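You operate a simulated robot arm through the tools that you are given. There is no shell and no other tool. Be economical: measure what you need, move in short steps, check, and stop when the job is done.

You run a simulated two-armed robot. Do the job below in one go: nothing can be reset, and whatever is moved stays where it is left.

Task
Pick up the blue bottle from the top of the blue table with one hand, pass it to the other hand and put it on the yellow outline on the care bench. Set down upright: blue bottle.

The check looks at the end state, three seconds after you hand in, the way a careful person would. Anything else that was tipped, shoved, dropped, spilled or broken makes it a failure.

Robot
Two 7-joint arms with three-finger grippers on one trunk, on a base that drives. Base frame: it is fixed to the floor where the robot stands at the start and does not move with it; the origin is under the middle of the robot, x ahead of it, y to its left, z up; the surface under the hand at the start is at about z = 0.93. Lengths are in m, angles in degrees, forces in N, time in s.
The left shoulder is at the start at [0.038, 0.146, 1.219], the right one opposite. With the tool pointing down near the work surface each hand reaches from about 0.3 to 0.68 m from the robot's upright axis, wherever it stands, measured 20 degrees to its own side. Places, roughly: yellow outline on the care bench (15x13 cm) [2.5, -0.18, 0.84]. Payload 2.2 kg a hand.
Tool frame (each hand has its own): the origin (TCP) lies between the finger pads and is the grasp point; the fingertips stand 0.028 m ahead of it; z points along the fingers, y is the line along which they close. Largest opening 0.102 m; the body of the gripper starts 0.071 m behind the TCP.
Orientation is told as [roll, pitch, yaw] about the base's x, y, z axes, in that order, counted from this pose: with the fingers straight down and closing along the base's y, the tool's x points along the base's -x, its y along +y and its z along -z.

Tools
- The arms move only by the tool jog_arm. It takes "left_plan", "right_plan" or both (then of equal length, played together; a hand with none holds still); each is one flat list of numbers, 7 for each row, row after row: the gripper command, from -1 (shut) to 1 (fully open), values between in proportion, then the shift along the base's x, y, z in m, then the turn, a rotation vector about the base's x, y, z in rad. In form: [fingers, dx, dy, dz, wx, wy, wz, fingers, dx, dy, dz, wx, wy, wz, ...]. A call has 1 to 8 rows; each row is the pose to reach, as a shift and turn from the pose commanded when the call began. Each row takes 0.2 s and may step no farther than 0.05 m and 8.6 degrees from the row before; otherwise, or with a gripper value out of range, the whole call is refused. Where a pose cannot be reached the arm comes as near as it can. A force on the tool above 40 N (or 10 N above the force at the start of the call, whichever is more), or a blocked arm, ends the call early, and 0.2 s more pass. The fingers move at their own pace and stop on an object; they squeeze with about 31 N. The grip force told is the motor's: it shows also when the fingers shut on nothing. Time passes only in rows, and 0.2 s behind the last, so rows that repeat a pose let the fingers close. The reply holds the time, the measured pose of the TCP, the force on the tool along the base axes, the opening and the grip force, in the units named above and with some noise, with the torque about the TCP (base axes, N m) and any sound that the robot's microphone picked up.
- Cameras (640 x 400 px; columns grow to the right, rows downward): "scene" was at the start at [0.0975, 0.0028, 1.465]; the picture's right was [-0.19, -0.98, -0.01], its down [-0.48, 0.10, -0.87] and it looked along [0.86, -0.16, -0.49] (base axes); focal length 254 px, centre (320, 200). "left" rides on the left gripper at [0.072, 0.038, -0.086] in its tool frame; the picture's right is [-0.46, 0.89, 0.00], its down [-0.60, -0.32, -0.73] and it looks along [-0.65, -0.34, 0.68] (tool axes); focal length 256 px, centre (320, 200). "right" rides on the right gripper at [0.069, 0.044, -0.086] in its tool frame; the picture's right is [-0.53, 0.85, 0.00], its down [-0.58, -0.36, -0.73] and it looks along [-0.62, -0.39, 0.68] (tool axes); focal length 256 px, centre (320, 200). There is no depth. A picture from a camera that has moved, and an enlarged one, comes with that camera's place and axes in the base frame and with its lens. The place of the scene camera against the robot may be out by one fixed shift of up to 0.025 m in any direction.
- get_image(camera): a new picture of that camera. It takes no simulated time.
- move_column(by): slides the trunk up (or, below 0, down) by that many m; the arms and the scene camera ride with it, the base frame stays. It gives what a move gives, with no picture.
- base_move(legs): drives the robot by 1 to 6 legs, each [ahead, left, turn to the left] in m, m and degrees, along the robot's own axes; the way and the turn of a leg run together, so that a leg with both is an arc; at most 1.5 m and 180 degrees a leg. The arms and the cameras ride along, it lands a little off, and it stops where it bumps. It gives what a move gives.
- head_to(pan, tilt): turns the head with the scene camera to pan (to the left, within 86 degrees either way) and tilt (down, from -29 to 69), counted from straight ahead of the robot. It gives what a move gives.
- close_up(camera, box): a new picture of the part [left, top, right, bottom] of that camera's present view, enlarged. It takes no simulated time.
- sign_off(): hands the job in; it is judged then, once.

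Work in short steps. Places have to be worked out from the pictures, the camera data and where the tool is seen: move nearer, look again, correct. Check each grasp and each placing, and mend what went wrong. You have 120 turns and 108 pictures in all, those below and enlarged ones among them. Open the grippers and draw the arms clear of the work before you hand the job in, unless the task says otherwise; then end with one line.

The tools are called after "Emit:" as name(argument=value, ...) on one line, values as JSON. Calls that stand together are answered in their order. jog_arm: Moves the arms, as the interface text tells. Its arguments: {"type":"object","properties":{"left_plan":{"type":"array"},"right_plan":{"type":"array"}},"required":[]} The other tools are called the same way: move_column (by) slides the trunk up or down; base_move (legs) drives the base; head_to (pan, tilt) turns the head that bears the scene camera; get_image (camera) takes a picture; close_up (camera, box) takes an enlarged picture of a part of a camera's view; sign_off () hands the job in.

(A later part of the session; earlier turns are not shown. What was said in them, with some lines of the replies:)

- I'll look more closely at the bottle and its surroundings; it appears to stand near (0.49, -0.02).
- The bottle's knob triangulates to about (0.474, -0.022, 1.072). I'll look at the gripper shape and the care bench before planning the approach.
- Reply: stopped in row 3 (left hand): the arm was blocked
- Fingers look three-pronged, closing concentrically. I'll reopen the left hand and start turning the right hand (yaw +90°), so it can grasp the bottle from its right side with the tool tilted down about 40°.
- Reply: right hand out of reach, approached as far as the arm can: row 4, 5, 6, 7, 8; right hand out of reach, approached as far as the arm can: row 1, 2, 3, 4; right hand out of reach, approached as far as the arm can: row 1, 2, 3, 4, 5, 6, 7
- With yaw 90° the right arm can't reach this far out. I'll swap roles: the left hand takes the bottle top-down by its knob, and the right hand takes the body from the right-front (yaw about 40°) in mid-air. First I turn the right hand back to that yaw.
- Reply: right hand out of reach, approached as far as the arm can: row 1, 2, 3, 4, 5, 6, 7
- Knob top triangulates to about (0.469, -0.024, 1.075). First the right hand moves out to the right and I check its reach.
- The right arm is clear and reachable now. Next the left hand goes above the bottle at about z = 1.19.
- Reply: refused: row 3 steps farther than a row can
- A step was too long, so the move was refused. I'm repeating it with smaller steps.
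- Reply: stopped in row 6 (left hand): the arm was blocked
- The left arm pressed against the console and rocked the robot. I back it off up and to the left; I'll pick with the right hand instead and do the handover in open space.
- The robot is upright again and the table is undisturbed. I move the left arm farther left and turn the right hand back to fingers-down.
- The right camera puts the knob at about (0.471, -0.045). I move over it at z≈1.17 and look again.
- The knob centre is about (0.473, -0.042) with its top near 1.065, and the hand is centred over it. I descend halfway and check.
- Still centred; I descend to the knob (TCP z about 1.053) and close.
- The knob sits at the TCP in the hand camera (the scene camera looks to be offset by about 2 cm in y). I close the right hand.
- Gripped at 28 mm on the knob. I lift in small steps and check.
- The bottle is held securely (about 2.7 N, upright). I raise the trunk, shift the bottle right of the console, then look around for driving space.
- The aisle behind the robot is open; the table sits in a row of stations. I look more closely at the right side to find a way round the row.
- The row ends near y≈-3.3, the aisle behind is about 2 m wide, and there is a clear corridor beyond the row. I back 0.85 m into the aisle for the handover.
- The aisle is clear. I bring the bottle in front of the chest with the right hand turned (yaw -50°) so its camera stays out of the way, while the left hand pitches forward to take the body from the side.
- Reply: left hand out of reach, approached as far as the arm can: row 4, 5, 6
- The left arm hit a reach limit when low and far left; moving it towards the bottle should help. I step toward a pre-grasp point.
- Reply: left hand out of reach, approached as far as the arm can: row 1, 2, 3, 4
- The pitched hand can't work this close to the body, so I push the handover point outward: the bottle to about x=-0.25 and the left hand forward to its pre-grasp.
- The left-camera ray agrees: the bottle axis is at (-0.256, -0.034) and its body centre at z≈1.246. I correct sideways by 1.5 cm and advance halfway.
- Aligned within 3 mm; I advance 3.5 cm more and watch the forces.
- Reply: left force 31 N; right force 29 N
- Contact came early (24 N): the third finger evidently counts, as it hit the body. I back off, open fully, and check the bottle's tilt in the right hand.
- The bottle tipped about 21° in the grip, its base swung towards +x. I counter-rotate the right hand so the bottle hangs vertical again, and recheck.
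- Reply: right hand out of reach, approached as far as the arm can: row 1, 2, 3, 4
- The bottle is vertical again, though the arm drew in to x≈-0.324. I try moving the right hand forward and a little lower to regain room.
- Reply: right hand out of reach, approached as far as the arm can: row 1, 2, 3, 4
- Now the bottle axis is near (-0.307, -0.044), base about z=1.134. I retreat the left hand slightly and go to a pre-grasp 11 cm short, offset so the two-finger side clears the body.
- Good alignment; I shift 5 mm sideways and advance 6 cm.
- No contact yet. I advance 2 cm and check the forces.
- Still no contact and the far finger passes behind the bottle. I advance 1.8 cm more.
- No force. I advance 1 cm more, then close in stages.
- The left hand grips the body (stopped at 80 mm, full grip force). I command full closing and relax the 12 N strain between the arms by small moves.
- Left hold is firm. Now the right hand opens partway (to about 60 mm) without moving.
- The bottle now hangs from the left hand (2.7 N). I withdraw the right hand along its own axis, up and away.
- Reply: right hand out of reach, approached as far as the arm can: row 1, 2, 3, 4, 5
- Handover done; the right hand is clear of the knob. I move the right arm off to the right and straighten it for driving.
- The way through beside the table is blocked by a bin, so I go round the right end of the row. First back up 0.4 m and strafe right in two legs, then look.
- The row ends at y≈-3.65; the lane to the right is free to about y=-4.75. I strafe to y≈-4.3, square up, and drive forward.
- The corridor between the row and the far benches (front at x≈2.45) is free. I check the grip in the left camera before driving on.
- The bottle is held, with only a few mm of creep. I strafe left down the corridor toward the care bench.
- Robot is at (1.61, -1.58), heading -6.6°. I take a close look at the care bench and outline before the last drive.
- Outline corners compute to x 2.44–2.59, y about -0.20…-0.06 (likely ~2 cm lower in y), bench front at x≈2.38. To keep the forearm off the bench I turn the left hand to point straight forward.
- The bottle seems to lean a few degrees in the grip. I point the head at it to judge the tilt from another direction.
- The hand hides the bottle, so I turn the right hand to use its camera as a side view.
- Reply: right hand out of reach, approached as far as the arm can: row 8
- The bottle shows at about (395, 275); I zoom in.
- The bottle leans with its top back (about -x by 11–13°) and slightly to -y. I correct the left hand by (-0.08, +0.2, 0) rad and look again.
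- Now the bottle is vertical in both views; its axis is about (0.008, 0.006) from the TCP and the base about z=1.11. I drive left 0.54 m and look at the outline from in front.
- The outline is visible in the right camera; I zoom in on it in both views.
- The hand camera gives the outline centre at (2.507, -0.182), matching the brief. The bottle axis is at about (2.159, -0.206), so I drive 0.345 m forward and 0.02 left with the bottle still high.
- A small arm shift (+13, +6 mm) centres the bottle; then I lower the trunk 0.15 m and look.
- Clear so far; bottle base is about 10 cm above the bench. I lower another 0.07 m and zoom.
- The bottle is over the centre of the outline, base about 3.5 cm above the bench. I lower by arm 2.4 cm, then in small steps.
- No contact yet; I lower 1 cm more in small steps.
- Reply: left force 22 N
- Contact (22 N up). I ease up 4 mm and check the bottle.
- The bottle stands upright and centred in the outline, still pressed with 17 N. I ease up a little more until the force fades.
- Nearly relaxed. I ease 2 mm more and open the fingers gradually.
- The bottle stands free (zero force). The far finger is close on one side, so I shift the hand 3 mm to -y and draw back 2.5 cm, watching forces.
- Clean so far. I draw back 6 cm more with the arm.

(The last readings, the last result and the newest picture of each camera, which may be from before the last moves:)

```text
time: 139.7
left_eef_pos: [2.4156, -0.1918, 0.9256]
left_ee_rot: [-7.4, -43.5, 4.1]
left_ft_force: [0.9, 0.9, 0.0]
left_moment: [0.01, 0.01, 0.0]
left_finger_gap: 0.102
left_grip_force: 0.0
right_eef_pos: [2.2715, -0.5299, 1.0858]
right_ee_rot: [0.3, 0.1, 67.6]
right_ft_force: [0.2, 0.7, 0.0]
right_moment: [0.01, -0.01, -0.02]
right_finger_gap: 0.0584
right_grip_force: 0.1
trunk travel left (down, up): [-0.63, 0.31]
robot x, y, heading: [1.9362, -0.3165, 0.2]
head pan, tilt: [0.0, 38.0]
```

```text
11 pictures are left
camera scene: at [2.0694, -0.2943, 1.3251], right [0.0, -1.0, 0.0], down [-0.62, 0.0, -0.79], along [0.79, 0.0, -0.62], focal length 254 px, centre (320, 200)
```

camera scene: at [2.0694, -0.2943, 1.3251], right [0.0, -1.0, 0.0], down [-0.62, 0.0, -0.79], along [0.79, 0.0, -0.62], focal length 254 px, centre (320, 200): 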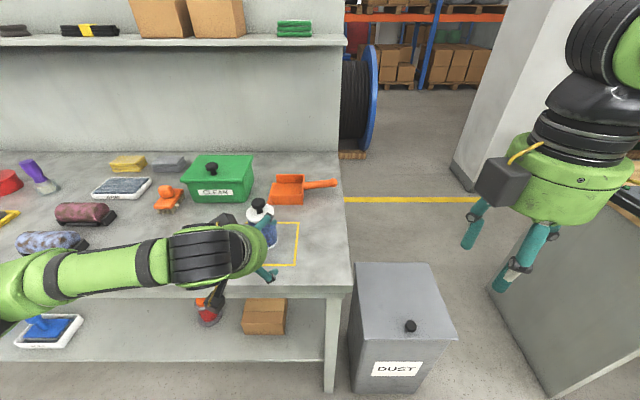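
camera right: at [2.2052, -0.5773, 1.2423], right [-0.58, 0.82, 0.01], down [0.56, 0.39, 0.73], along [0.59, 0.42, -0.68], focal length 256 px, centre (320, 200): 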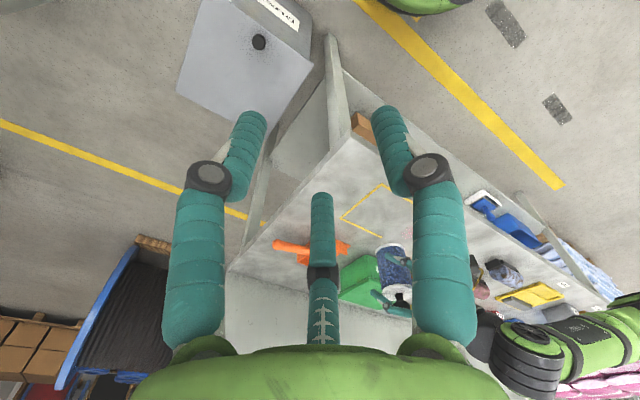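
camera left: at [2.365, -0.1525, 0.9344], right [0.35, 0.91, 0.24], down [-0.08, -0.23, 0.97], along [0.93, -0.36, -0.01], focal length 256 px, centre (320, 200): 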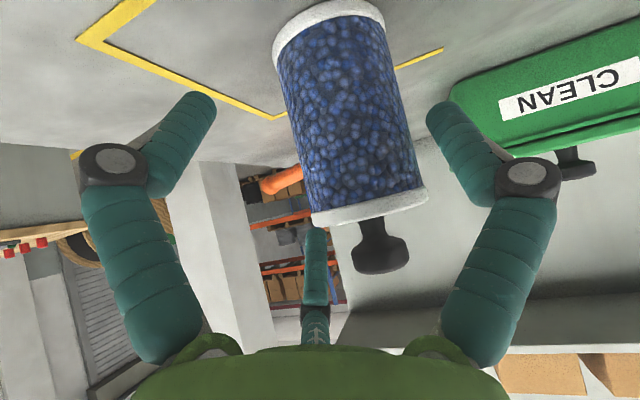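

The hand is nearly clear. I back the base 0.3 m straight away and look at the result.

Emit:
base_move(legs=[[-0.3, 0, 0]])

Emit:
get_image(camera="scene")

Emit:
close_up(camera="scene", box=[180, 130, 360, 260])

```text
time: 141.7
left_eef_pos: [2.1155, -0.1899, 0.9279]
left_ee_rot: [-7.2, -43.7, 4.1]
left_ft_force: [0.1, 0.4, -0.6]
left_moment: [0.0, 0.02, 0.0]
left_finger_gap: 0.1015
left_grip_force: 0.0
right_eef_pos: [1.9717, -0.5309, 1.0861]
right_ee_rot: [0.4, 0.1, 67.7]
right_ft_force: [-0.3, 0.3, -0.1]
right_moment: [-0.01, -0.02, 0.0]
right_finger_gap: 0.0589
right_grip_force: 0.0
trunk travel left (down, up): [-0.63, 0.31]
robot x, y, heading: [1.6331, -0.3165, 0.1]
head pan, tilt: [0.0, 38.0]
```

```text
10 pictures are left
camera scene: at [1.7698, -0.295, 1.325], right [0.0, -1.0, 0.0], down [-0.62, 0.0, -0.79], along [0.79, 0.0, -0.62], focal length 254 px, centre (320, 200)
```

scene: 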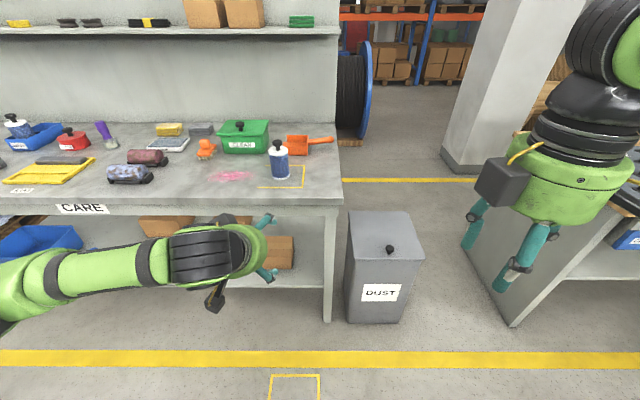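

```text
3.08 times, centred on (270, 195) of scene
camera zoom: at [1.7698, -0.295, 1.325], right [0.0, -1.0, 0.0], down [-0.62, 0.0, -0.79], along [0.79, 0.0, -0.62], focal length 783 px, centre (474, 215)
```

zoom: 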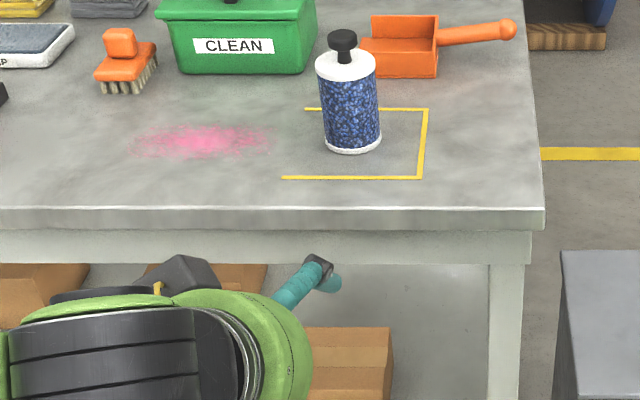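

The bottle stands upright, centred in the outline, and nothing else is disturbed. I open the right gripper fully, then hand in.

Emit:
jog_arm(right_plan=[1, 0, 0, 0, 0, 0, 0, 1, 0, 0, 0, 0, 0, 0])

Emit:
sign_off()

```text
time: 142.3
left_eef_pos: [2.1156, -0.191, 0.9271]
left_ee_rot: [-7.2, -43.6, 4.3]
left_ft_force: [0.8, -0.2, 0.4]
left_moment: [-0.02, 0.0, -0.02]
left_finger_gap: 0.1021
left_grip_force: 0.0
right_eef_pos: [1.9716, -0.5305, 1.0868]
right_ee_rot: [0.5, -0.1, 67.5]
right_ft_force: [-0.3, 0.2, 0.6]
right_moment: [0.01, 0.0, 0.01]
right_finger_gap: 0.1022
right_grip_force: 0.0
trunk travel left (down, up): [-0.63, 0.31]
robot x, y, heading: [1.6363, -0.3153, 0.1]
head pan, tilt: [0.0, 38.0]
```

```text
The job is handed in.
```

The right hand picked up the blue bottle and passed it to the left, which set it down upright inside the yellow outline on the care bench; early on the left arm pressed against the console on the blue table, but the pictures showed nothing tipped or moved.
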